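You operate a simulated robot arm through the tools that you are given. There is no shell and no other tool. Be economical: measure what you need, move in short steps, check, and stop when the job is done.

You run a simulated robot arm. Do the job below in one go: nothing can be reset, and whatever is moved stays where it is left.

TASK
Put things in order on the bar top behind the drawers. At the end: the beige rubber stamp (marked "PAID") stands where the orange scrub pad stood; the blue candle stub stands where the black steel bottle stood; the orange scrub pad is on the pink tray; the black steel bottle stands where the beige rubber stamp stood; whatever was shut is shut again. Leave all else as you found it, and nothing knocked over.

It is judged by the outcome, as a careful person would: the job done as asked, and still so three seconds after it is handed in. It fails if anything else is knocked over, pushed out of place, dropped, spilled or broken.

THE ROBOT
A 7-joint arm with a two-finger parallel gripper, fixed in place. Base frame: the origin is at the foot of the arm, x ahead of it, y to its left, z up; the work surface is at about z = 160. Readings come in mm, degrees, newtons and seconds.
With the tool pointing down near the work surface it reaches from about 220 to 580 mm from the base axis. Its first joint turns from -66.0 to 66.0 degrees. Payload 2.5 kg.
The TCP is the grasp point between the finger pads, 23 mm short of the fingertips. In the tool frame z runs along the fingers and y along their closing line. The gripper opens to 94 mm. The fingers are 38 mm wide and 10 mm thick; the gripper's body (54 by 96 mm) begins 39 mm behind the TCP.
Orientation is that of the tool frame in the base frame, as a unit quaternion [x, y, z, w]. With the fingers straight down and closing along the base's y, the tool's x points along the base's -x, its y along +y and its z along -z.

THE INTERFACE
- The arm moves only by the tool drive_tool. Its argument "moves" is a list of rows, each a list of 7 numbers: the turn, a rotation vector about the base's x, y, z in degrees, then the shift along the base's x, y, z in mm, then the closure, from 0 (fully open) to 1 (shut). In form: [[wx, wy, wz, tx, ty, tz, claw], ...]. A call has 1 to 10 rows; each row shifts and turns the commanded pose from where the row before left it. Rows are played at 5 a second. More than 50 mm and 8.6 degrees between two rows, or a gripper value outside its range, and nothing of the call is played. A pose out of reach is approached as far as the arm can. The call stops where the force on the tool passes 40 N (or 10 N more than at its start, if that is more) or the arm is blocked; 0.2 s more then pass. Each finger travels about 108 mm/s and halts on what it meets, pressing with about 30 N; the grip force reading is that of the motor and also rises with nothing between the fingers. The clock runs only during rows and for 0.2 s after the last one: add rows that do not move to give the fingers time. The reply holds the time, the measured pose of the TCP, the force on the tool along the base axes, the opening and the grip force, in the units named above and with some noise.
- Cameras (640 x 400 px; columns grow to the right, rows downward): "scene" is fixed at [136.3, -420.7, 546.3]; the picture's right is [0.67, -0.74, 0.00], its down [-0.42, -0.38, -0.82] and it looks along [0.61, 0.55, -0.57] (base axes); focal length 214 px, centre (320, 200). "wrist" rides on the gripper at [86, 16, -75] in the tool frame; the picture's right is [-0.18, 0.98, 0.00], its down [-0.58, -0.11, -0.81] and it looks along [-0.79, -0.15, 0.59] (tool axes); focal length 243 px, centre (320, 200). There is no depth. A picture from a camera that has moved, and an enlarged one, comes with that camera's place and axes in the base frame and with its lens.
- snapshot(camera): a new picture of that camera. The clock stands still meanwhile.
- enlarge(camera, box): a new picture of the part [left, top, right, bottom] of that camera's present view, enlarged. The clock stands still meanwhile.
- finish_job(): hands the job in; it is judged then, once.

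Go step by step. Nothing tells you positions but the pictures and the camera data: compare them with the known pose of the tool, close in by small moves and look again before you grip or let go. The budget is 120 turns and 76 pictures, counting those below and the enlarged ones. Unless the task says otherwise, let go and move clear before handing in, and close with one line.

The tools are called after "Request:" as a command line: name --pt "numbers of a row" for each row, then --argument value for the rest, lists and objects as JSON in quotes. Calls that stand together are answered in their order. drive_tool: Moves the arm, as the interface text tells. Its arguments: {"type":"object","properties":{"moves":{"type":"array","items":{"type":"array","items":{"type":"number"}}}},"required":["moves"]} The other tools are called the same way: snapshot (camera) takes a picture; enlarge (camera, box) takes an enlarged picture of a part of a camera's view; finish_job () hands the job in.

At the start:

```text
time_s: 0.0
tool_pos: [414.9, -100.3, 404.7]
tool_rot: [0.0, 1.0, 0.0, -0.001]
ft_force: [-1.0, -0.1, 0.3]
gripper_width: 94.0
grip_force: 0.1
```

scene: 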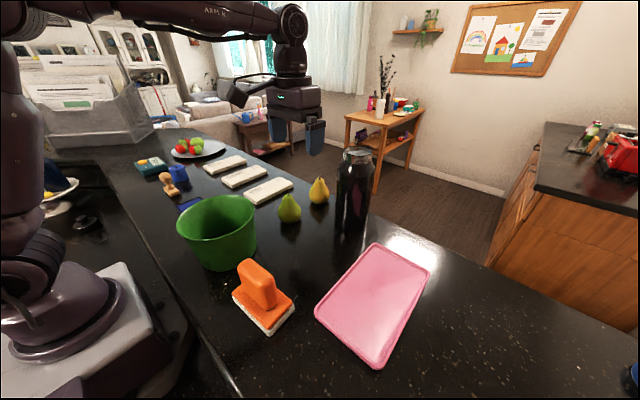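
wrist: 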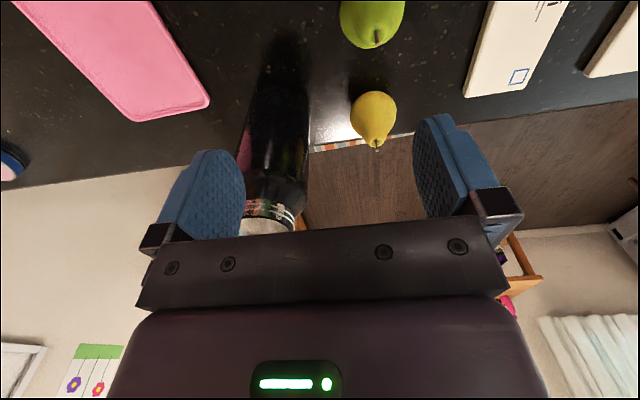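

I see the orange pad, pink tray, dark bottle and a group of small things at the far left of the bar. I'll enlarge the view to identify the stamp and candle.

Request:
enlarge --camera "scene" --box '[120, 120, 280, 220]'

Request:
enlarge --camera "scene" --box '[200, 140, 456, 300]'

```text
4.00 times, centred on (200, 170) of scene
camera zoom: at [136.3, -420.7, 546.3], right [0.67, -0.74, 0.0], down [-0.42, -0.38, -0.82], along [0.61, 0.55, -0.57], focal length 858 px, centre (800, 320)
```

zoom: 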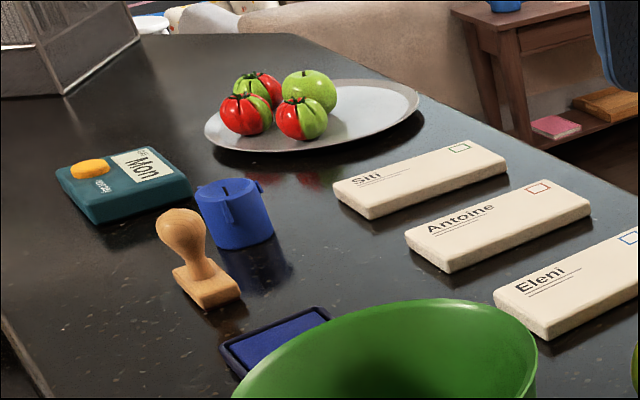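

```text
2.50 times, centred on (328, 220) of scene
camera zoom: at [136.3, -420.7, 546.3], right [0.67, -0.74, 0.0], down [-0.42, -0.38, -0.82], along [0.61, 0.55, -0.57], focal length 536 px, centre (300, 150)
```

zoom: 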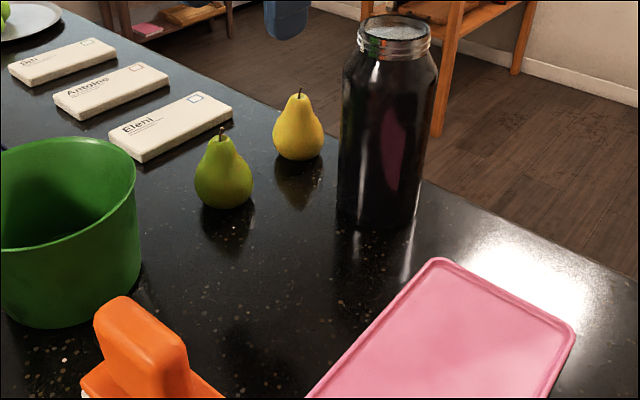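

The wooden stamp and a blue stub are near the left end. I'll check the other objects (lower right, left) and the bottle before deciding.

Request:
enlarge --camera "scene" --box '[560, 350, 640, 400]'

Request:
enlarge --camera "scene" --box '[0, 140, 240, 400]'

Request:
enlarge --camera "scene" --box '[145, 150, 209, 190]'

Request:
enlarge --camera "scene" --box '[320, 140, 400, 190]'

```text
8.00 times, centred on (600, 375) of scene
camera zoom: at [136.3, -420.7, 546.3], right [0.67, -0.74, 0.0], down [-0.42, -0.38, -0.82], along [0.61, 0.55, -0.57], focal length 1716 px, centre (-1920, -1200)
```

zoom: 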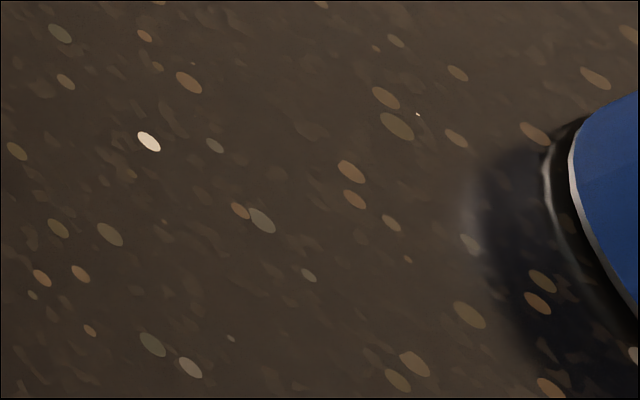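

```text
1.54 times, centred on (120, 270) of scene
camera zoom: at [136.3, -420.7, 546.3], right [0.67, -0.74, 0.0], down [-0.42, -0.38, -0.82], along [0.61, 0.55, -0.57], focal length 330 px, centre (628, 92)
```

zoom: 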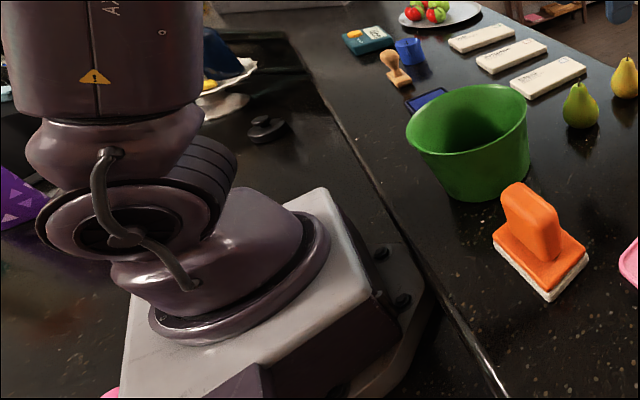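

```text
10.00 times, centred on (177, 170) of scene
camera zoom: at [136.3, -420.7, 546.3], right [0.67, -0.74, 0.0], down [-0.42, -0.38, -0.82], along [0.61, 0.55, -0.57], focal length 2145 px, centre (1750, 500)
```

zoom: 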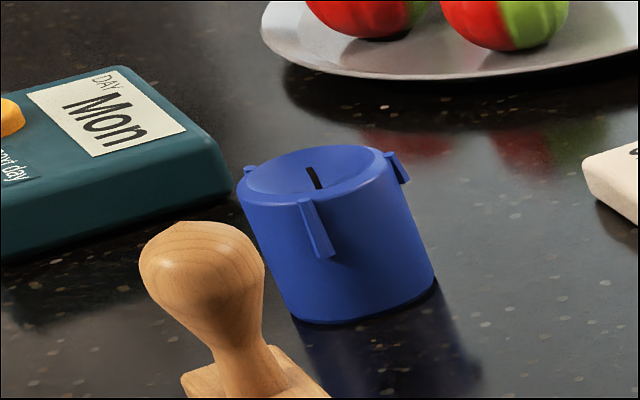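

```text
8.00 times, centred on (360, 165) of scene
camera zoom: at [136.3, -420.7, 546.3], right [0.67, -0.74, 0.0], down [-0.42, -0.38, -0.82], along [0.61, 0.55, -0.57], focal length 1716 px, centre (0, 480)
```

zoom: 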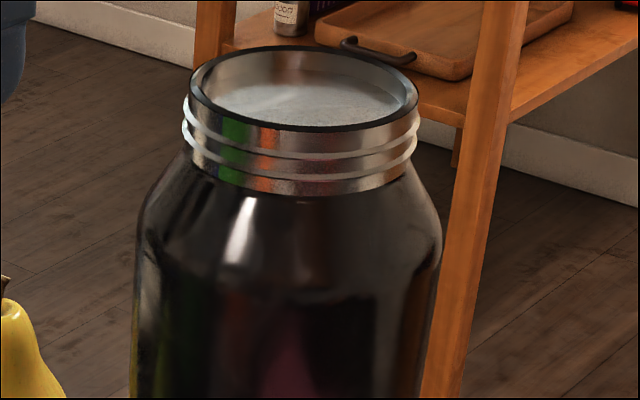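

The bar top holds: stamp at about (252,349), candle about (315,447), scrub pad about (229,-192), tray about (390,-340), and the bottle, about 200 mm tall, open and full of liquid, at about (524,-184). I'll start by moving above the scrub pad for a look.

Request:
drive_tool --pt "0 0 0 -38 -18 -10 0" --pt "0 0 0 -38 -18 -10 0" --pt "0 0 0 -38 -18 -10 0" --pt "0 0 0 -38 -18 -10 0" --pt "0 0 0 -33 -18 -10 0" --pt "0 0 0 0 0 0 0"

Request:
snapshot --camera "wrist"

Request:
snapshot --camera "scene"

```text
time_s: 1.4
tool_pos: [230.0, -188.2, 354.6]
tool_rot: [0.0, 1.0, -0.001, 0.0]
ft_force: [0.1, -0.5, 0.2]
gripper_width: 93.8
grip_force: 0.0
```

```text
67 pictures are left
camera wrist: at [142.7, -173.9, 430.9], right [0.18, 0.98, 0.0], down [0.58, -0.11, 0.81], along [0.79, -0.15, -0.59], focal length 243 px, centre (320, 200)
```

wrist: 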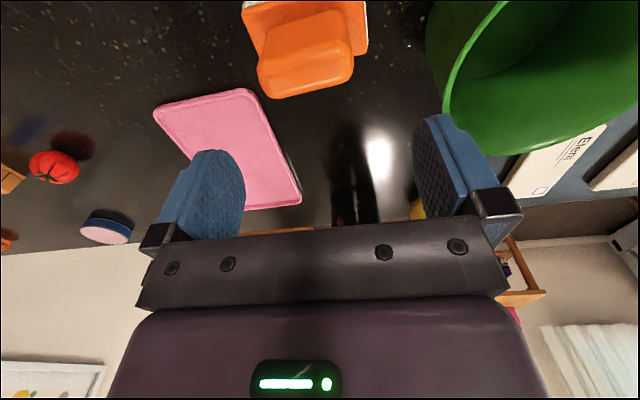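

```text
66 pictures are left
```

scene: 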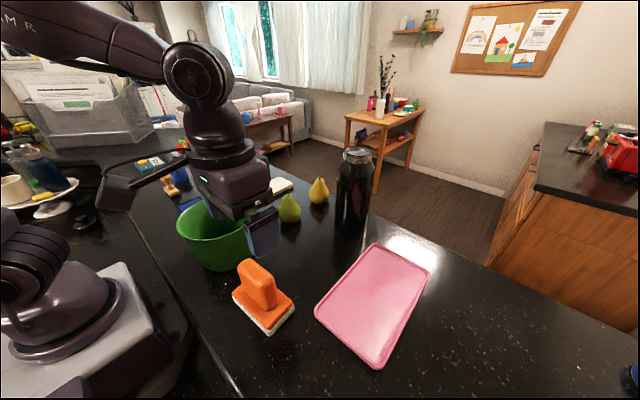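

The pad's handle is long along y (about 74 mm), so I'll grip it across x. I'll turn the tool by +90°, which keeps the wrist away from the bucket.

Request:
drive_tool --pt "0 0 8.5 0 0 0 0" --pt "0 0 8.5 0 0 0 0" --pt "0 0 8.5 0 0 0 0" --pt "0 0 8.5 0 0 0 0" --pt "0 0 8.5 0 0 0 0" --pt "0 0 8.5 0 0 0 0" --pt "0 0 8.5 0 0 0 0" --pt "0 0 8.5 0 0 0 0" --pt "0 0 8.5 0 0 0 0" --pt "0 0 8.5 0 0 0 0"

Request:
drive_tool --pt "0 0 5 0 0 0 0" --pt "0 0 0 0 0 0 0"

Request:
snapshot --camera "wrist"

```text
time_s: 3.6
tool_pos: [228.7, -190.7, 355.0]
tool_rot: [-0.677, 0.736, 0.0, 0.0]
ft_force: [0.5, -0.4, 0.3]
gripper_width: 94.1
grip_force: 0.0
```

```text
time_s: 4.2
tool_pos: [228.9, -192.2, 355.0]
tool_rot: [0.708, -0.706, 0.001, 0.0]
ft_force: [-0.7, 0.4, -0.4]
gripper_width: 94.1
grip_force: 0.3
```

```text
65 pictures are left
camera wrist: at [212.9, -277.7, 430.9], right [-0.98, 0.18, 0.0], down [0.11, 0.58, 0.81], along [0.15, 0.79, -0.59], focal length 243 px, centre (320, 200)
```

wrist: 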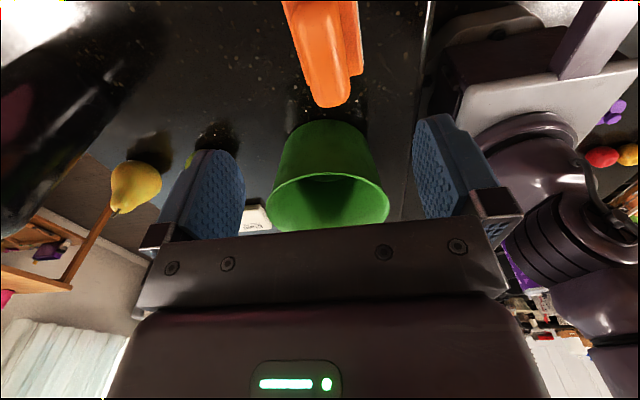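

The handle looks centred near (228,-201) with its top at z ≈ 262. I'll lower partway and look.

Request:
drive_tool --pt "0 0 0 0 -9 -30 0" --pt "0 0 0 0 0 -30 0" --pt "0 0 0 0 0 -25 0" --pt "0 0 0 0 0 0 0"

Request:
snapshot --camera "wrist"

Request:
enlarge --camera "scene" --box '[180, 200, 340, 340]'

```text
time_s: 5.2
tool_pos: [228.6, -201.5, 268.8]
tool_rot: [-0.707, 0.707, 0.0, 0.0]
ft_force: [0.9, -0.3, 0.5]
gripper_width: 93.9
grip_force: 0.0
```

```text
64 pictures are left
camera wrist: at [212.5, -287.4, 343.8], right [-0.98, 0.18, 0.0], down [0.11, 0.58, 0.81], along [0.15, 0.79, -0.59], focal length 243 px, centre (320, 200)
```

wrist: 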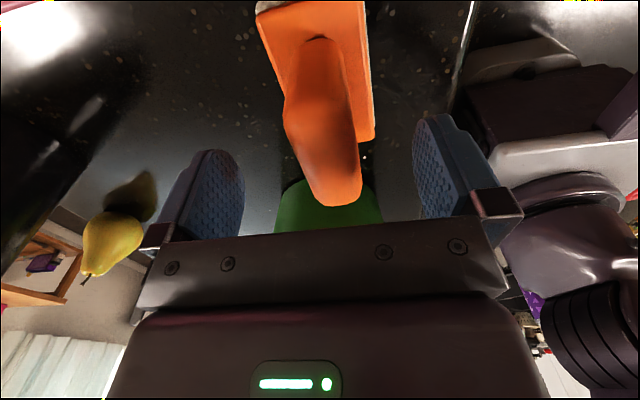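

```text
2.86 times, centred on (260, 270) of scene
camera zoom: at [136.3, -420.7, 546.3], right [0.67, -0.74, 0.0], down [-0.42, -0.38, -0.82], along [0.61, 0.55, -0.57], focal length 613 px, centre (491, 0)
```

zoom: 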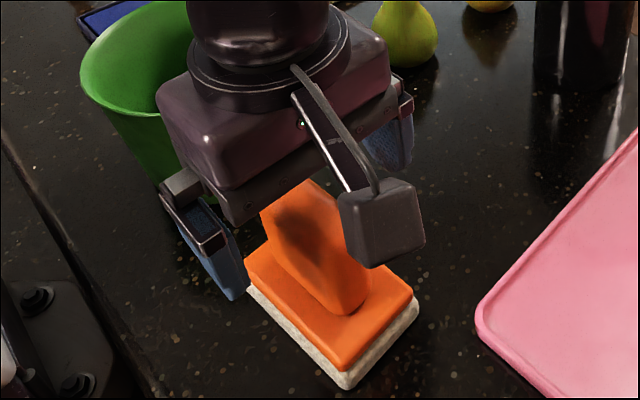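

The fingers straddle the handle well. I'll lower 32 mm and close.

Request:
drive_tool --pt "0 0 0 0 0 -16 0" --pt "0 0 0 0 0 -16 0" --pt "0 0 0 0 0 0 0.5" --pt "0 0 0 0 0 0 1" --pt "0 0 0 0 0 0 1" --pt "0 0 0 0 0 0 1"

Request:
snapshot --camera "wrist"

```text
time_s: 6.6
tool_pos: [229.8, -199.8, 237.0]
tool_rot: [0.707, -0.707, 0.0, 0.0]
ft_force: [-0.3, 0.3, 0.0]
gripper_width: 29.7
grip_force: 30.1
```

```text
62 pictures are left
camera wrist: at [212.8, -286.4, 312.2], right [-0.98, 0.18, 0.0], down [0.11, 0.58, 0.81], along [0.15, 0.79, -0.59], focal length 243 px, centre (320, 200)
```

wrist: 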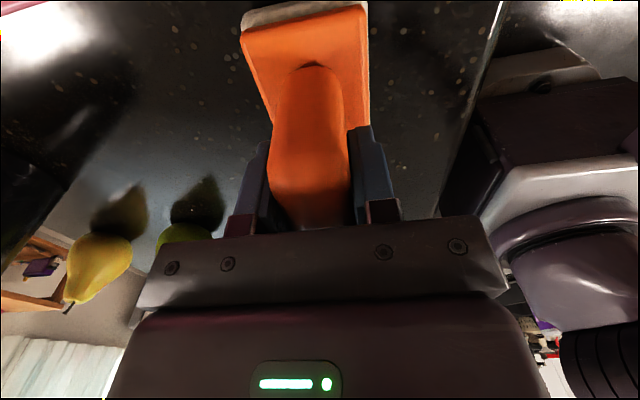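

The pad is held at (229,-200), which becomes the stamp's target. I'll lift it, carry it over the tray and turn it 90° so its long side runs along the tray.

Request:
drive_tool --pt "0 0 0 0 0 20 1" --pt "0 0 0 0 0 25 1" --pt "0 0 -8.5 19 -17 5 1" --pt "0 0 -8.5 19 -17 0 1" --pt "0 0 -8.5 19 -17 0 1" --pt "0 0 -8.5 19 -17 0 1" --pt "0 0 -8.5 19 -17 0 1" --pt "0 0 -8.5 19 -17 0 1" --pt "0 0 -8.5 19 -17 0 1" --pt "0 0 -8.5 15 -14 0 1"

Request:
drive_tool --pt "0 0 -8.5 7 -5 0 1" --pt "0 0 -8.5 0 0 0 1" --pt "0 0 -5 0 0 0 1" --pt "0 0 0 0 0 0 1"

Request:
snapshot --camera "scene"

Request:
snapshot --camera "wrist"

```text
time_s: 8.8
tool_pos: [379.1, -332.7, 287.5]
tool_rot: [-0.189, 0.982, 0.0, 0.0]
ft_force: [0.4, 0.9, -1.6]
gripper_width: 29.5
grip_force: 29.9
```

```text
time_s: 9.8
tool_pos: [385.4, -337.6, 288.0]
tool_rot: [0.001, 1.0, -0.001, 0.001]
ft_force: [0.2, 1.4, -1.1]
gripper_width: 29.2
grip_force: 30.2
```

```text
61 pictures are left
```

scene: 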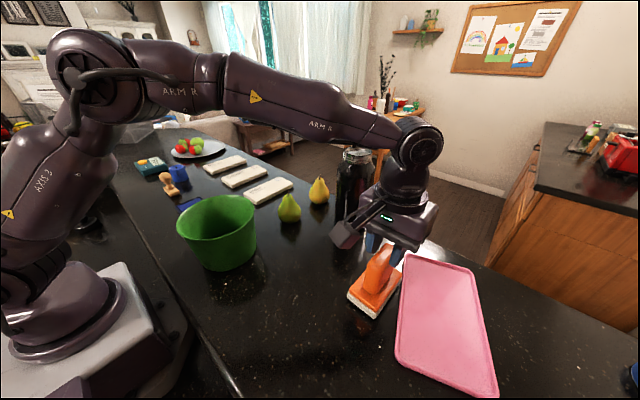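

```text
60 pictures are left
camera wrist: at [298.3, -322.3, 363.4], right [0.19, 0.98, 0.0], down [0.58, -0.11, 0.81], along [0.79, -0.15, -0.59], focal length 243 px, centre (320, 200)
```

wrist: 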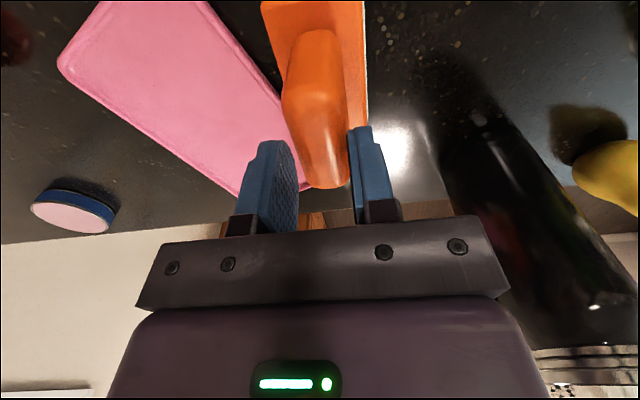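

The tray is no longer where it was: it now sits further right in the picture. The pad's underside was about 45 mm above the bar, so I don't think I touched it. I'll look closer and check whether it is still moving.

Request:
drive_tool --pt "0 0 0 0 0 15 1" --pt "0 0 0 0 0 0 1"

Request:
enlarge --camera "scene" --box '[320, 200, 560, 400]'

```text
time_s: 10.4
tool_pos: [384.5, -338.0, 302.9]
tool_rot: [0.0, 1.0, -0.001, 0.001]
ft_force: [0.1, -0.2, -1.6]
gripper_width: 29.2
grip_force: 30.2
```

```text
2.00 times, centred on (440, 300) of scene
camera zoom: at [136.3, -420.7, 546.3], right [0.67, -0.74, 0.0], down [-0.42, -0.38, -0.82], along [0.61, 0.55, -0.57], focal length 429 px, centre (80, 0)
```

zoom: 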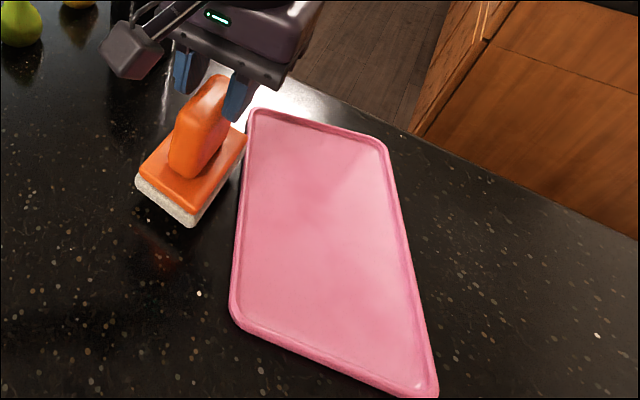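

The tray now lies with its centre near (437,-445), rotated about 20°, and it seems at rest. I didn't touch it, so I'll treat this as its place and put the pad on its nearer part, which is within reach and lets me align with the tray.

Request:
drive_tool --pt "0 0 6.8 0 -33 0 1" --pt "0 0 6.8 0 -33 0 1" --pt "0 0 6.8 1 -34 0 1" --pt "0 0 0 0 0 0 1" --pt "0 0 0 0 0 0 1"

Request:
snapshot --camera "wrist"

Request:
enlarge --camera "scene" --box '[320, 200, 560, 400]'

```text
time_s: 11.6
tool_pos: [382.2, -436.8, 302.4]
tool_rot: [-0.177, 0.984, 0.001, 0.0]
ft_force: [-0.2, -0.6, -0.3]
gripper_width: 29.2
grip_force: 30.6
```

```text
58 pictures are left
camera wrist: at [295.9, -452.0, 377.5], right [-0.17, 0.99, 0.0], down [0.58, 0.1, 0.81], along [0.79, 0.14, -0.59], focal length 243 px, centre (320, 200)
```

wrist: 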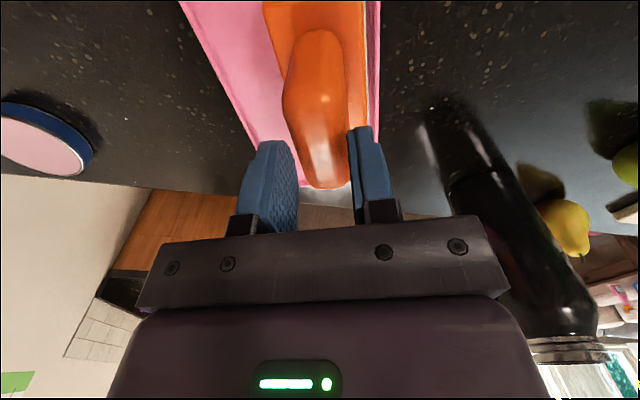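

```text
2.00 times, centred on (440, 300) of scene
camera zoom: at [136.3, -420.7, 546.3], right [0.67, -0.74, 0.0], down [-0.42, -0.38, -0.82], along [0.61, 0.55, -0.57], focal length 429 px, centre (80, 0)
```

zoom: 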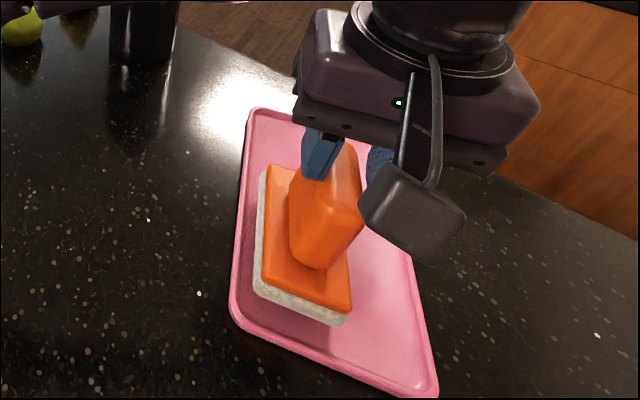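

The pad's near end would land on the tray's rim, so I'll shift it about 23 mm along the tray before lowering.

Request:
drive_tool --pt "0 0 0 11 3 0 1" --pt "0 0 0 12 3 0 1" --pt "0 0 0 0 0 -20 1" --pt "0 0 0 0 0 -15 1" --pt "0 0 0 0 0 0 1"

Request:
enlarge --camera "scene" --box '[320, 200, 560, 400]'

Request:
snapshot --camera "wrist"

```text
time_s: 12.5
tool_pos: [402.2, -425.7, 288.6]
tool_rot: [-0.177, 0.984, -0.015, 0.007]
ft_force: [0.0, 0.1, 3.4]
gripper_width: 29.7
grip_force: 30.1
out of reach, approached as far as the arm can: row 1, 2
stopped in row 4: the force on the tool passed its limit (the readings are from after the stop); the commanded pose is now the measured one
```

```text
2.00 times, centred on (440, 300) of scene
camera zoom: at [136.3, -420.7, 546.4], right [0.67, -0.74, 0.0], down [-0.42, -0.38, -0.82], along [0.61, 0.55, -0.57], focal length 429 px, centre (80, 0)
```

zoom: 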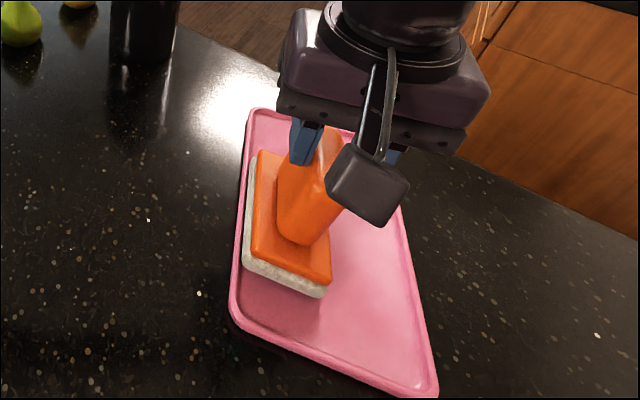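

```text
55 pictures are left
camera wrist: at [312.5, -438.4, 362.3], right [-0.17, 0.99, -0.03], down [0.57, 0.12, 0.81], along [0.81, 0.12, -0.58], focal length 243 px, centre (320, 200)
```

wrist: 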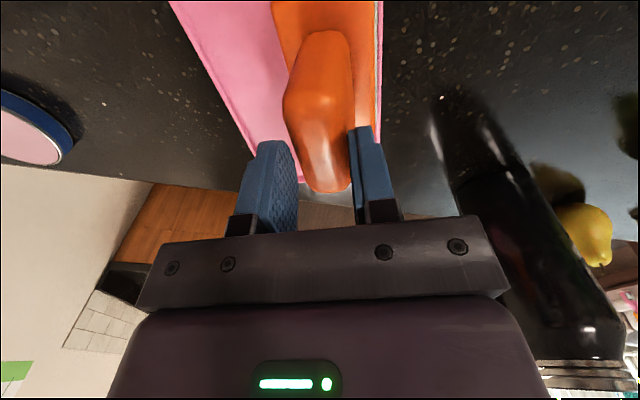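

The force limit tripped, which looks like a transient at the edge of reach, and the tool tilted about 2°. I'll correct the tilt, pull slightly inward and lower gently.

Request:
drive_tool --pt "1.5 1.1 0 -5 -1 6 1" --pt "0 0 0 -6 -5 0 1" --pt "0 0 0 0 0 0 1"

Request:
drive_tool --pt "0 0 0 0 0 -10 1" --pt "0 0 0 0 0 -10 1" --pt "0 0 0 0 0 0 1"

Request:
enlarge --camera "scene" --box '[380, 220, 508, 400]'

```text
time_s: 13.3
tool_pos: [388.6, -432.0, 294.2]
tool_rot: [-0.177, 0.984, -0.001, -0.001]
ft_force: [-0.4, 0.0, -0.9]
gripper_width: 29.6
grip_force: 30.2
```

```text
time_s: 13.9
tool_pos: [388.1, -433.0, 286.8]
tool_rot: [-0.177, 0.984, -0.008, 0.003]
ft_force: [-1.0, 1.5, 4.2]
gripper_width: 29.7
grip_force: 30.4
stopped in row 2: the force on the tool passed its limit (the readings are from after the stop); the commanded pose is now the measured one
```

```text
2.22 times, centred on (444, 310) of scene
camera zoom: at [136.3, -420.7, 546.4], right [0.67, -0.74, 0.0], down [-0.42, -0.38, -0.82], along [0.61, 0.55, -0.57], focal length 477 px, centre (44, -44)
```

zoom: 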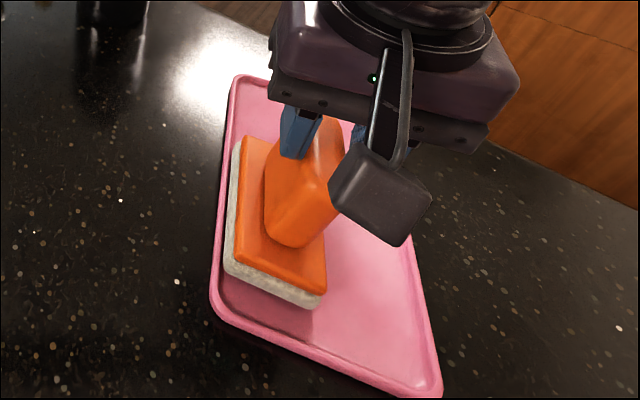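

Triangulating the pad's underside puts it at tray level. It slipped down in the fingers during the lift, so I was the one who dragged the tray. I'll release the pad here on the tray, then put the tray back in its original place.

Request:
drive_tool --pt "0 0 0 0 0 -1 1" --pt "0 0 0 0 0 0 0.6" --pt "0 0 0 0 0 0 0.4" --pt "0 0 0 0 0 0 0.0" --pt "0 0 0 0 0 0 0"

Request:
enlarge --camera "scene" --box '[380, 220, 508, 400]'

Request:
snapshot --camera "wrist"

```text
time_s: 15.1
tool_pos: [389.8, -432.2, 285.3]
tool_rot: [-0.176, 0.984, -0.006, 0.002]
ft_force: [0.6, -0.4, -0.6]
gripper_width: 94.0
grip_force: 0.0
```

```text
2.22 times, centred on (444, 310) of scene
camera zoom: at [136.3, -420.7, 546.3], right [0.67, -0.74, 0.0], down [-0.42, -0.38, -0.82], along [0.61, 0.55, -0.57], focal length 477 px, centre (44, -44)
```

zoom: 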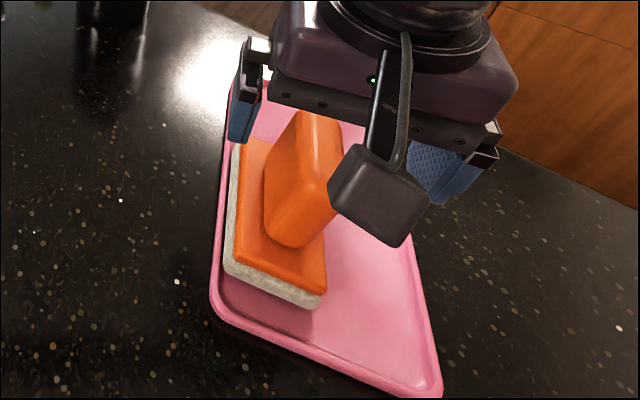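

```text
52 pictures are left
camera wrist: at [302.1, -446.4, 360.7], right [-0.17, 0.99, -0.01], down [0.58, 0.11, 0.81], along [0.8, 0.13, -0.59], focal length 243 px, centre (320, 200)
```

wrist: 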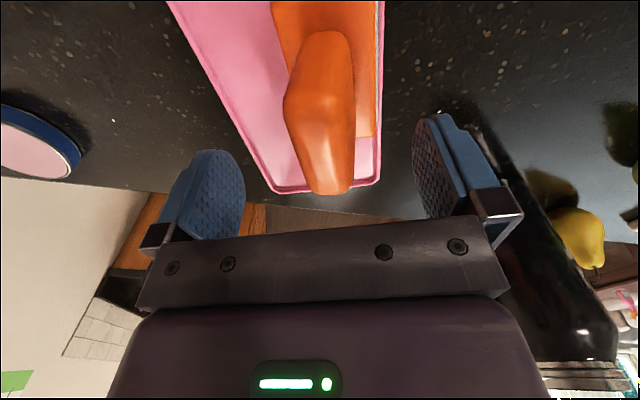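

The pad stands on the tray, right beside its near rim. I'll regrip the handle deeper and tow the tray back by the pad pressing on that rim, turning -20° on the way.

Request:
drive_tool --pt "0.6 0.3 0 0 0 -15 0" --pt "0 0 0 0 0 -15 0" --pt "0 0 0 0 0 -14 0" --pt "0 0 0 0 0 0 0"

Request:
snapshot --camera "wrist"

```text
time_s: 16.1
tool_pos: [388.9, -432.0, 241.7]
tool_rot: [-0.176, 0.984, -0.002, 0.0]
ft_force: [0.3, -0.8, -0.3]
gripper_width: 94.1
grip_force: 0.1
```

```text
51 pictures are left
camera wrist: at [302.2, -446.9, 317.0], right [-0.17, 0.99, 0.0], down [0.58, 0.1, 0.81], along [0.8, 0.13, -0.59], focal length 243 px, centre (320, 200)
```

wrist: 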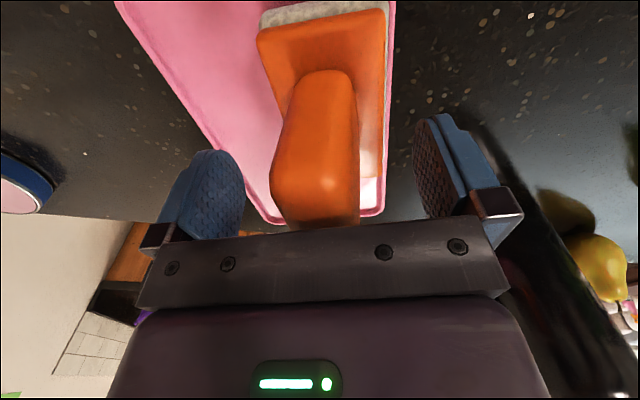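

The grip position matches the first one. I'll close, then tow slowly partway and check.

Request:
drive_tool --pt "0 0 0 0 0 -3 0.5" --pt "0 0 0 0 0 0 1" --pt "0 0 0 0 0 0 1" --pt "0 0 0 0 0 0 1"

Request:
drive_tool --pt "0 0 -2 -3 10 0 1" --pt "0 0 -2 -3 10 0 1" --pt "0 0 -2 -3 10 0 1" --pt "0 0 -2 -3 10 0 1" --pt "0 0 -2 -3 10 0 1" --pt "0 0 -2 -3 10 0 1" --pt "0 0 0 0 0 0 1"

Request:
snapshot --camera "scene"

```text
time_s: 17.1
tool_pos: [389.6, -432.4, 238.9]
tool_rot: [-0.176, 0.984, 0.0, -0.001]
ft_force: [-0.3, -0.3, -0.5]
gripper_width: 29.7
grip_force: 29.7
```

```text
time_s: 18.7
tool_pos: [372.7, -371.4, 238.5]
tool_rot: [-0.072, 0.997, -0.002, 0.0]
ft_force: [-0.1, -2.0, 3.1]
gripper_width: 29.9
grip_force: 29.8
```

```text
50 pictures are left
```

scene: 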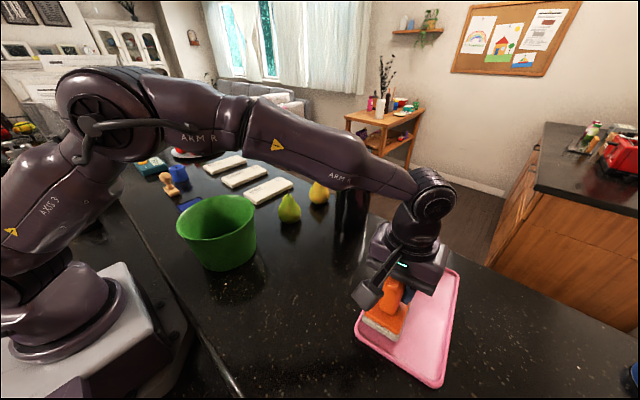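

The tow works: the tray is almost straight again and about 66 mm short in y. I'll continue in +y, then push in -x against the end rim.

Request:
drive_tool --pt "0 0 -1.5 -2 10 0 1" --pt "0 0 -1.5 -2 10 0 1" --pt "0 0 -1.5 -2 10 0 1" --pt "0 0 -1.5 -2 10 0 1" --pt "0 0 -1.5 -2 10 0 1" --pt "0 0 0 0 0 0 1"

Request:
snapshot --camera "scene"

Request:
snapshot --camera "wrist"

```text
time_s: 20.1
tool_pos: [362.0, -321.6, 238.3]
tool_rot: [-0.007, 1.0, -0.002, 0.0]
ft_force: [0.5, -0.3, -0.9]
gripper_width: 29.9
grip_force: 29.7
```

```text
49 pictures are left
```

scene: 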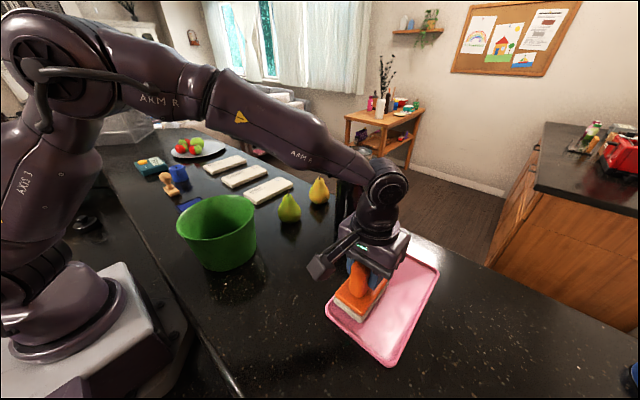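

```text
48 pictures are left
camera wrist: at [275.1, -306.8, 314.1], right [0.17, 0.99, 0.0], down [0.58, -0.1, 0.81], along [0.8, -0.14, -0.59], focal length 243 px, centre (320, 200)
```

wrist: 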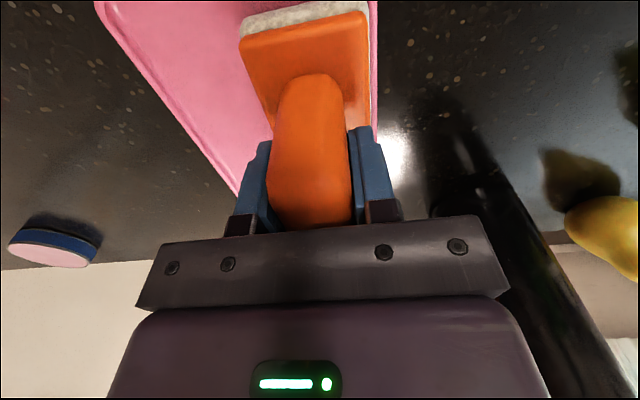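

The tray still needs about -17 mm in x and +9 mm in y. I'll make small moves and check.

Request:
drive_tool --pt "0 0 0 0 8 0 1" --pt "0 0 0 -8 0 0 1" --pt "0 0 0 -8 0 0 1" --pt "0 0 0 0 0 0 1"

Request:
enlarge --camera "scene" --box '[280, 220, 470, 390]'

```text
time_s: 21.1
tool_pos: [345.4, -313.1, 239.0]
tool_rot: [-0.007, 1.0, -0.001, 0.0]
ft_force: [-0.2, 1.0, -0.2]
gripper_width: 29.8
grip_force: 30.2
```

```text
2.35 times, centred on (375, 305) of scene
camera zoom: at [136.3, -420.7, 546.3], right [0.67, -0.74, 0.0], down [-0.42, -0.38, -0.82], along [0.61, 0.55, -0.57], focal length 505 px, centre (191, -47)
```

zoom: 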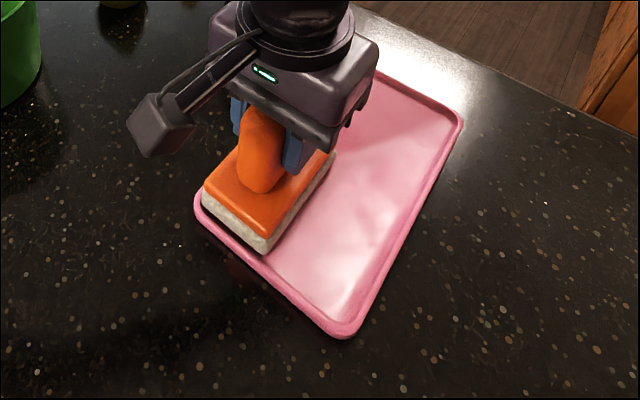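

Compared with the first picture, the tray needs about -13 mm x, +4 mm y and about +4° turn. I'll nudge it so.

Request:
drive_tool --pt "0 0 1.5 -4 1 0 1" --pt "0 0 1.5 -4 1 0 1" --pt "0 0 1 -4 2 0 1" --pt "0 0 0 0 0 0 1"

Request:
enlarge --camera "scene" --box '[280, 220, 470, 390]'

```text
time_s: 22.1
tool_pos: [335.6, -311.3, 239.0]
tool_rot: [-0.044, 0.999, -0.001, 0.0]
ft_force: [0.3, -1.0, -0.6]
gripper_width: 29.9
grip_force: 30.4
```

```text
2.35 times, centred on (375, 305) of scene
camera zoom: at [136.3, -420.7, 546.3], right [0.67, -0.74, 0.0], down [-0.42, -0.38, -0.82], along [0.61, 0.55, -0.57], focal length 505 px, centre (191, -47)
```

zoom: 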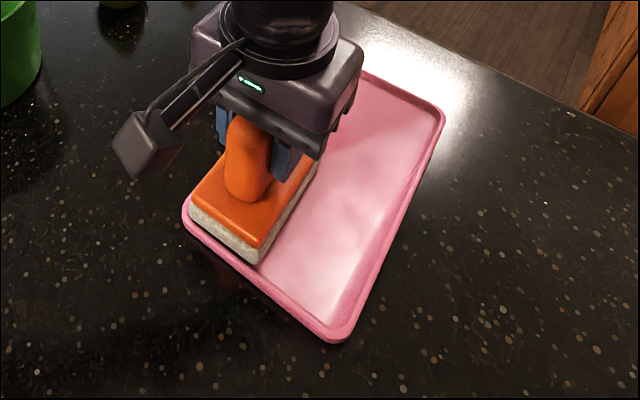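

The tray is within about 6 mm now. One last -4 mm nudge, then I'll lift the pad slightly, set it further inside the tray and release.

Request:
drive_tool --pt "0 0 0 -4 0 0 1" --pt "0 0 0 0 0 0 1" --pt "0 0 0 2 -2 3 1" --pt "0 0 0 2 -2 4 1" --pt "0 0 0 6 -7 0 1" --pt "0 0 0 6 -7 0 1" --pt "0 0 0 0 0 -3 1" --pt "0 0 0 0 0 -3 1" --pt "0 0 0 0 0 0 1"

Request:
enlarge --camera "scene" --box '[280, 220, 470, 390]'

Request:
snapshot --camera "wrist"

```text
time_s: 24.1
tool_pos: [345.5, -327.8, 239.6]
tool_rot: [-0.042, 0.999, -0.002, 0.0]
ft_force: [-0.3, 0.9, -1.1]
gripper_width: 29.7
grip_force: 30.0
```

```text
2.35 times, centred on (375, 305) of scene
camera zoom: at [136.3, -420.7, 546.3], right [0.67, -0.74, 0.0], down [-0.42, -0.38, -0.82], along [0.61, 0.55, -0.57], focal length 505 px, centre (191, -47)
```

zoom: 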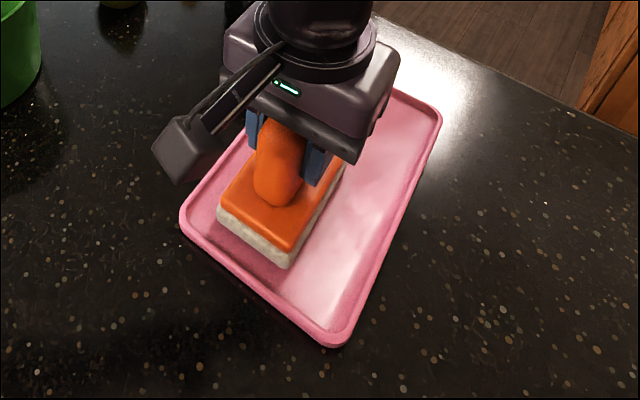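

```text
44 pictures are left
camera wrist: at [257.3, -319.0, 314.3], right [0.1, 0.99, 0.0], down [0.59, -0.06, 0.81], along [0.8, -0.08, -0.59], focal length 243 px, centre (320, 200)
```

wrist: 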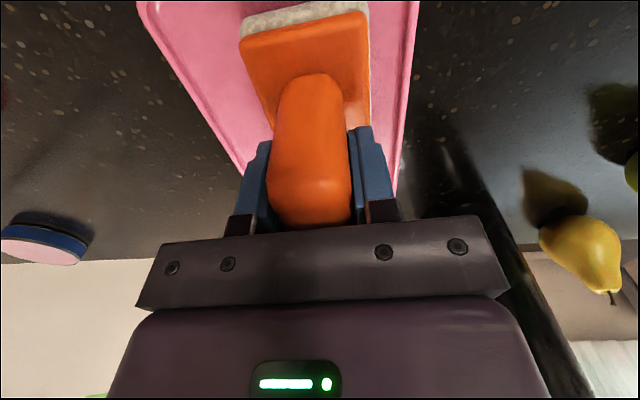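

The tray matches its first picture within a couple of pixels and the pad sits inside it. I'll release and rise.

Request:
drive_tool --pt "0 0 0 0 0 -1 1" --pt "0 0 0 0 0 0 0.6" --pt "0 0 0 0 0 0 0.3" --pt "0 0 0 0 0 0 0" --pt "0 0 0 0 0 0 0" --pt "0 0 0 0 0 25 0" --pt "0 0 0 0 0 40 0" --pt "0 0 0 0 0 45 0" --pt "0 0 0 0 0 45 0"

Request:
snapshot --camera "scene"

```text
time_s: 26.1
tool_pos: [346.2, -328.7, 393.6]
tool_rot: [-0.042, 0.999, 0.0, 0.0]
ft_force: [0.0, -0.8, -0.5]
gripper_width: 93.9
grip_force: 0.1
```

```text
43 pictures are left
```

scene: 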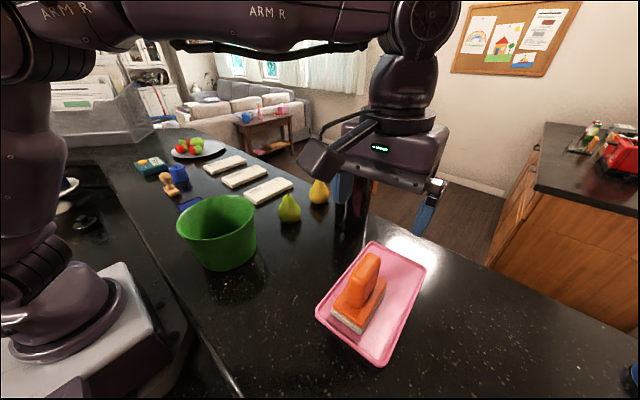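

The pad is done and the tray is back in place. Next I'll travel high to the stamp.

Request:
drive_tool --pt "0 0 -4.8 -8 20 35 0" --pt "0 0 0 -7 47 0 0" --pt "0 0 0 -7 47 0 0" --pt "0 0 0 -7 47 0 0" --pt "0 0 0 -7 47 0 0" --pt "0 0 0 -7 47 0 0" --pt "0 0 0 -7 47 0 0" --pt "0 0 0 -7 47 0 0" --pt "0 0 0 -7 47 0 0" --pt "0 0 0 -7 47 0 0"

Request:
drive_tool --pt "0 0 0 -7 47 0 0" --pt "0 0 0 -7 47 0 0" --pt "0 0 0 -7 47 -10 0" --pt "0 0 0 -4 47 -20 0" --pt "0 0 0 0 30 -20 0" --pt "0 0 0 0 0 0 0"

Request:
snapshot --camera "wrist"

Request:
snapshot --camera "scene"

```text
time_s: 28.3
tool_pos: [275.3, 112.7, 427.2]
tool_rot: [-0.001, 1.0, -0.002, 0.0]
ft_force: [0.2, 0.3, -0.1]
gripper_width: 93.8
grip_force: 0.0
```

```text
refused: row 4 steps farther than a row can; nothing moved
```

```text
42 pictures are left
camera wrist: at [188.7, 129.0, 503.2], right [0.18, 0.98, 0.0], down [0.58, -0.11, 0.81], along [0.79, -0.15, -0.59], focal length 243 px, centre (320, 200)
```

wrist: 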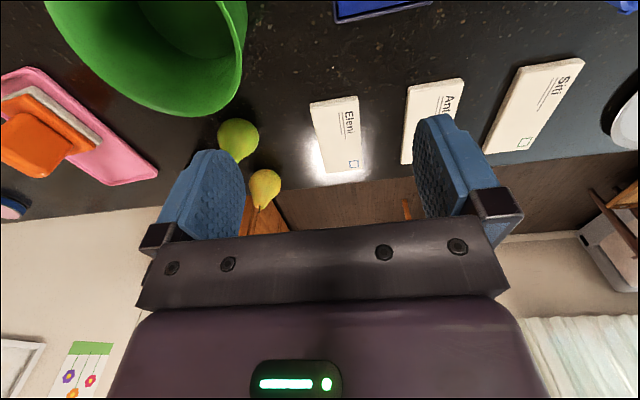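

```text
41 pictures are left
```

scene: 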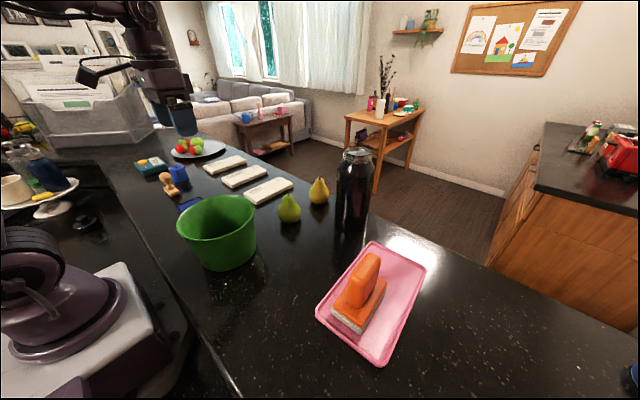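

Row 4 was too long, so I'll continue with shorter steps to above the stamp.

Request:
drive_tool --pt "0 0 0 -6 45 0 0" --pt "0 0 0 -6 45 0 0" --pt "0 0 0 -6 45 -10 0" --pt "0 0 0 -5 45 -15 0" --pt "0 0 0 0 42 -20 0" --pt "0 0 0 0 0 -40 0" --pt "0 0 0 0 0 0 0"

Request:
snapshot --camera "wrist"

```text
time_s: 29.9
tool_pos: [251.6, 337.0, 338.9]
tool_rot: [-0.001, 1.0, -0.003, 0.0]
ft_force: [0.0, 0.2, 0.6]
gripper_width: 94.0
grip_force: 0.1
```

```text
40 pictures are left
camera wrist: at [164.8, 353.0, 414.4], right [0.18, 0.98, 0.0], down [0.58, -0.11, 0.81], along [0.79, -0.15, -0.59], focal length 243 px, centre (320, 200)
```

wrist: 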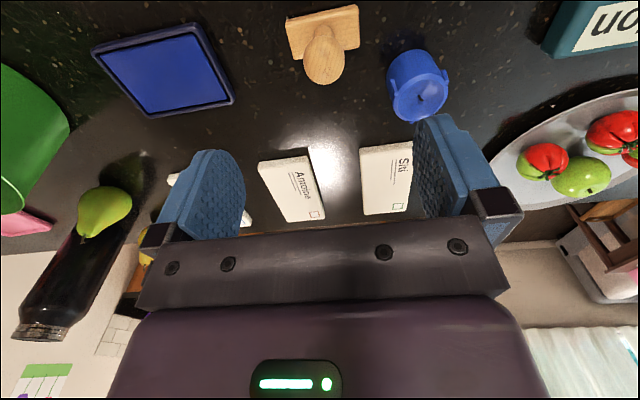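

The stamp stands at about (248,340), knob top near z 236, and the candle at about (300,418). I'll partly close the fingers to clear the candle and lower.

Request:
drive_tool --pt "0 0 0 -3 3 0 0.35" --pt "0 0 0 0 0 -40 0.35" --pt "0 0 0 0 0 -35 0.35" --pt "0 0 0 0 0 0 0.35"

Request:
snapshot --camera "wrist"

```text
time_s: 30.9
tool_pos: [247.3, 339.5, 265.9]
tool_rot: [0.0, 1.0, -0.002, 0.001]
ft_force: [0.6, 0.1, 0.6]
gripper_width: 61.0
grip_force: 0.1
```

```text
39 pictures are left
camera wrist: at [160.6, 355.0, 341.2], right [0.18, 0.98, 0.0], down [0.58, -0.11, 0.81], along [0.79, -0.15, -0.59], focal length 243 px, centre (320, 200)
```

wrist: 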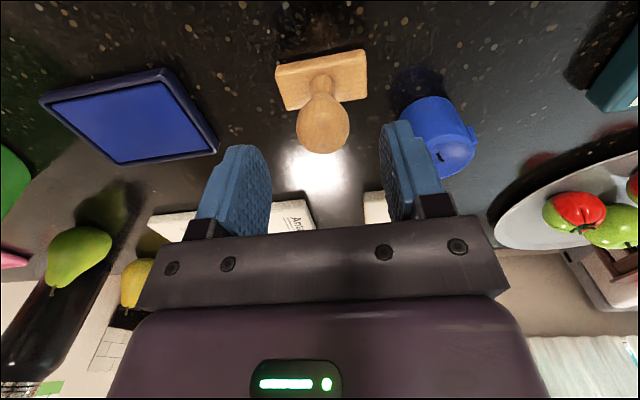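

The stamp is centred between the fingers. I'll lower and grip.

Request:
drive_tool --pt "0 0 0 0 0 -20 0.35" --pt "0 0 0 0 0 -20 0.35" --pt "0 0 0 0 0 -20 0.35" --pt "0 0 0 0 0 0 0.5" --pt "0 0 0 0 0 0 1" --pt "0 0 0 0 0 0 1" --pt "0 0 0 0 0 0 1"

Request:
snapshot --camera "wrist"

```text
time_s: 32.5
tool_pos: [249.3, 340.3, 206.6]
tool_rot: [0.0, 1.0, -0.002, 0.0]
ft_force: [0.2, -0.4, -0.4]
gripper_width: 30.1
grip_force: 30.1
```

```text
38 pictures are left
camera wrist: at [161.8, 356.0, 282.2], right [0.18, 0.98, 0.0], down [0.58, -0.11, 0.81], along [0.79, -0.15, -0.59], focal length 243 px, centre (320, 200)
```

wrist: 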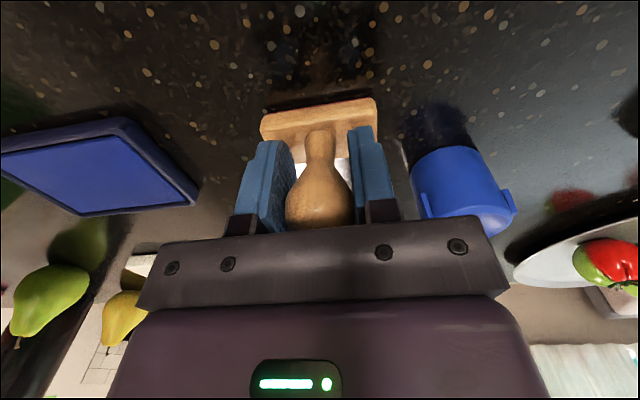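

The knob is gripped at 30 mm. I'll lift gently and check for slip.

Request:
drive_tool --pt "0 0 0 0 0 8 1" --pt "0 0 0 0 0 15 1" --pt "0 0 0 0 0 25 1" --pt "0 0 0 0 0 35 1" --pt "0 0 0 0 0 0 1"

Request:
snapshot --camera "wrist"

```text
time_s: 33.7
tool_pos: [250.7, 337.6, 291.9]
tool_rot: [0.0, 1.0, -0.002, 0.0]
ft_force: [-0.7, -0.3, -0.6]
gripper_width: 29.5
grip_force: 29.7
```

```text
37 pictures are left
camera wrist: at [162.5, 355.1, 366.9], right [0.18, 0.98, 0.0], down [0.58, -0.11, 0.81], along [0.79, -0.15, -0.59], focal length 243 px, centre (320, 200)
```

wrist: 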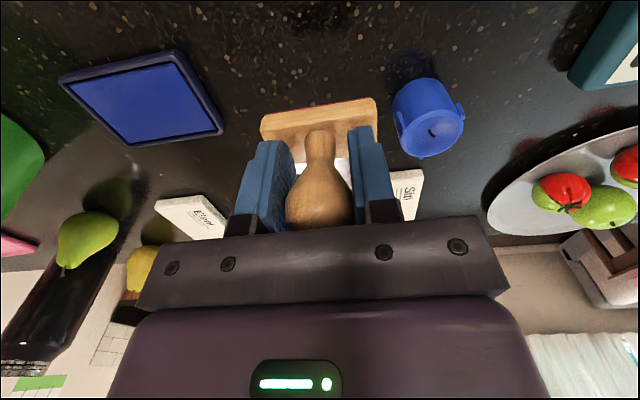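

There was no slip. I'll rise to z ≈ 400 and carry the stamp over to the pad's old spot, passing well above the bucket.

Request:
drive_tool --pt "0 0 0 0 0 40 1" --pt "0 0 0 10 -20 40 1" --pt "0 0 0 10 -38 28 1" --pt "0 0 0 10 -45 0 1" --pt "0 0 0 10 -45 0 1" --pt "0 0 0 10 -45 0 1" --pt "0 0 0 0 -45 0 1" --pt "0 0 0 0 -45 0 1" --pt "0 0 0 0 -45 0 1" --pt "0 0 0 0 -45 0 1"

Request:
drive_tool --pt "0 0 0 -14 -42 0 1" --pt "0 0 0 -14 -42 0 1" --pt "0 0 0 -14 -42 0 1" --pt "0 0 0 -14 -42 -15 1" --pt "0 0 0 -14 0 -40 1" --pt "0 0 0 0 0 -40 1" --pt "0 0 0 0 0 0 1"

Request:
snapshot --camera "wrist"

Request:
enlarge --camera "scene" --box '[160, 180, 416, 340]'

```text
time_s: 35.9
tool_pos: [300.1, -31.3, 399.3]
tool_rot: [-0.001, 1.0, -0.001, 0.0]
ft_force: [1.0, 0.3, -1.7]
gripper_width: 29.8
grip_force: 29.5
```

```text
time_s: 37.5
tool_pos: [229.2, -201.6, 302.7]
tool_rot: [0.0, 1.0, -0.001, 0.001]
ft_force: [0.0, -0.2, -0.2]
gripper_width: 30.2
grip_force: 30.4
```

```text
36 pictures are left
camera wrist: at [141.3, -185.2, 377.8], right [0.18, 0.98, 0.0], down [0.58, -0.11, 0.81], along [0.79, -0.15, -0.59], focal length 243 px, centre (320, 200)
```

wrist: 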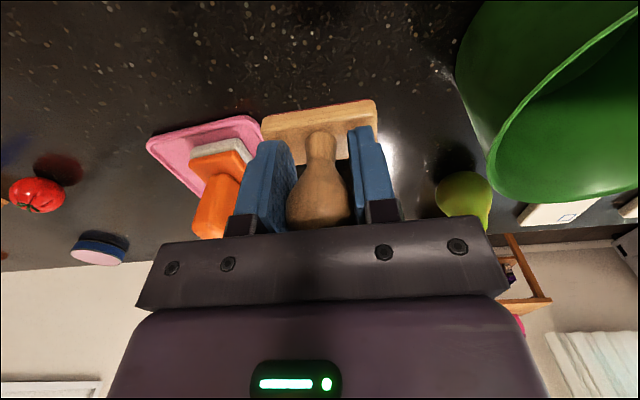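

```text
2.50 times, centred on (288, 260) of scene
camera zoom: at [136.3, -420.7, 546.3], right [0.67, -0.74, 0.0], down [-0.42, -0.38, -0.82], along [0.61, 0.55, -0.57], focal length 536 px, centre (400, 50)
```

zoom: 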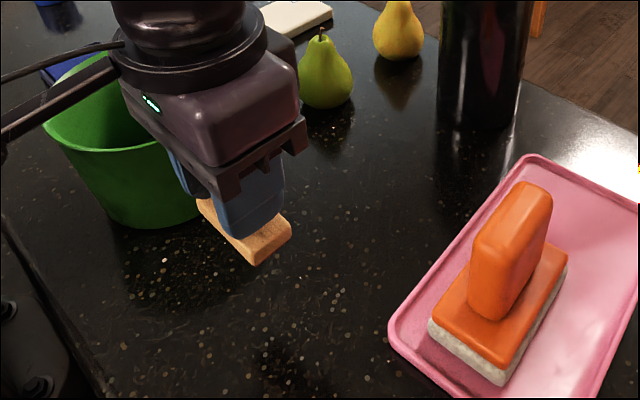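

The stamp is above (229,-201), so I'll lower it to the bar.

Request:
drive_tool --pt "0 0 0 0 0 -35 1" --pt "0 0 0 0 0 -35 1" --pt "0 0 0 0 0 -15 1" --pt "0 0 0 0 0 -7 1" --pt "0 0 0 0 0 -3 1" --pt "0 0 0 0 0 0 1"

Request:
enlarge --camera "scene" --box '[180, 200, 340, 340]'

```text
time_s: 38.9
tool_pos: [229.2, -200.8, 209.5]
tool_rot: [0.0, 1.0, -0.001, 0.0]
ft_force: [-0.7, 0.2, -1.4]
gripper_width: 30.0
grip_force: 30.4
```

```text
2.86 times, centred on (260, 270) of scene
camera zoom: at [136.3, -420.7, 546.3], right [0.67, -0.74, 0.0], down [-0.42, -0.38, -0.82], along [0.61, 0.55, -0.57], focal length 613 px, centre (491, 0)
```

zoom: 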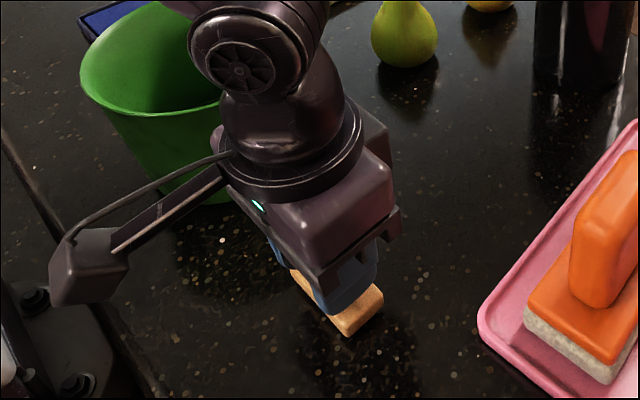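

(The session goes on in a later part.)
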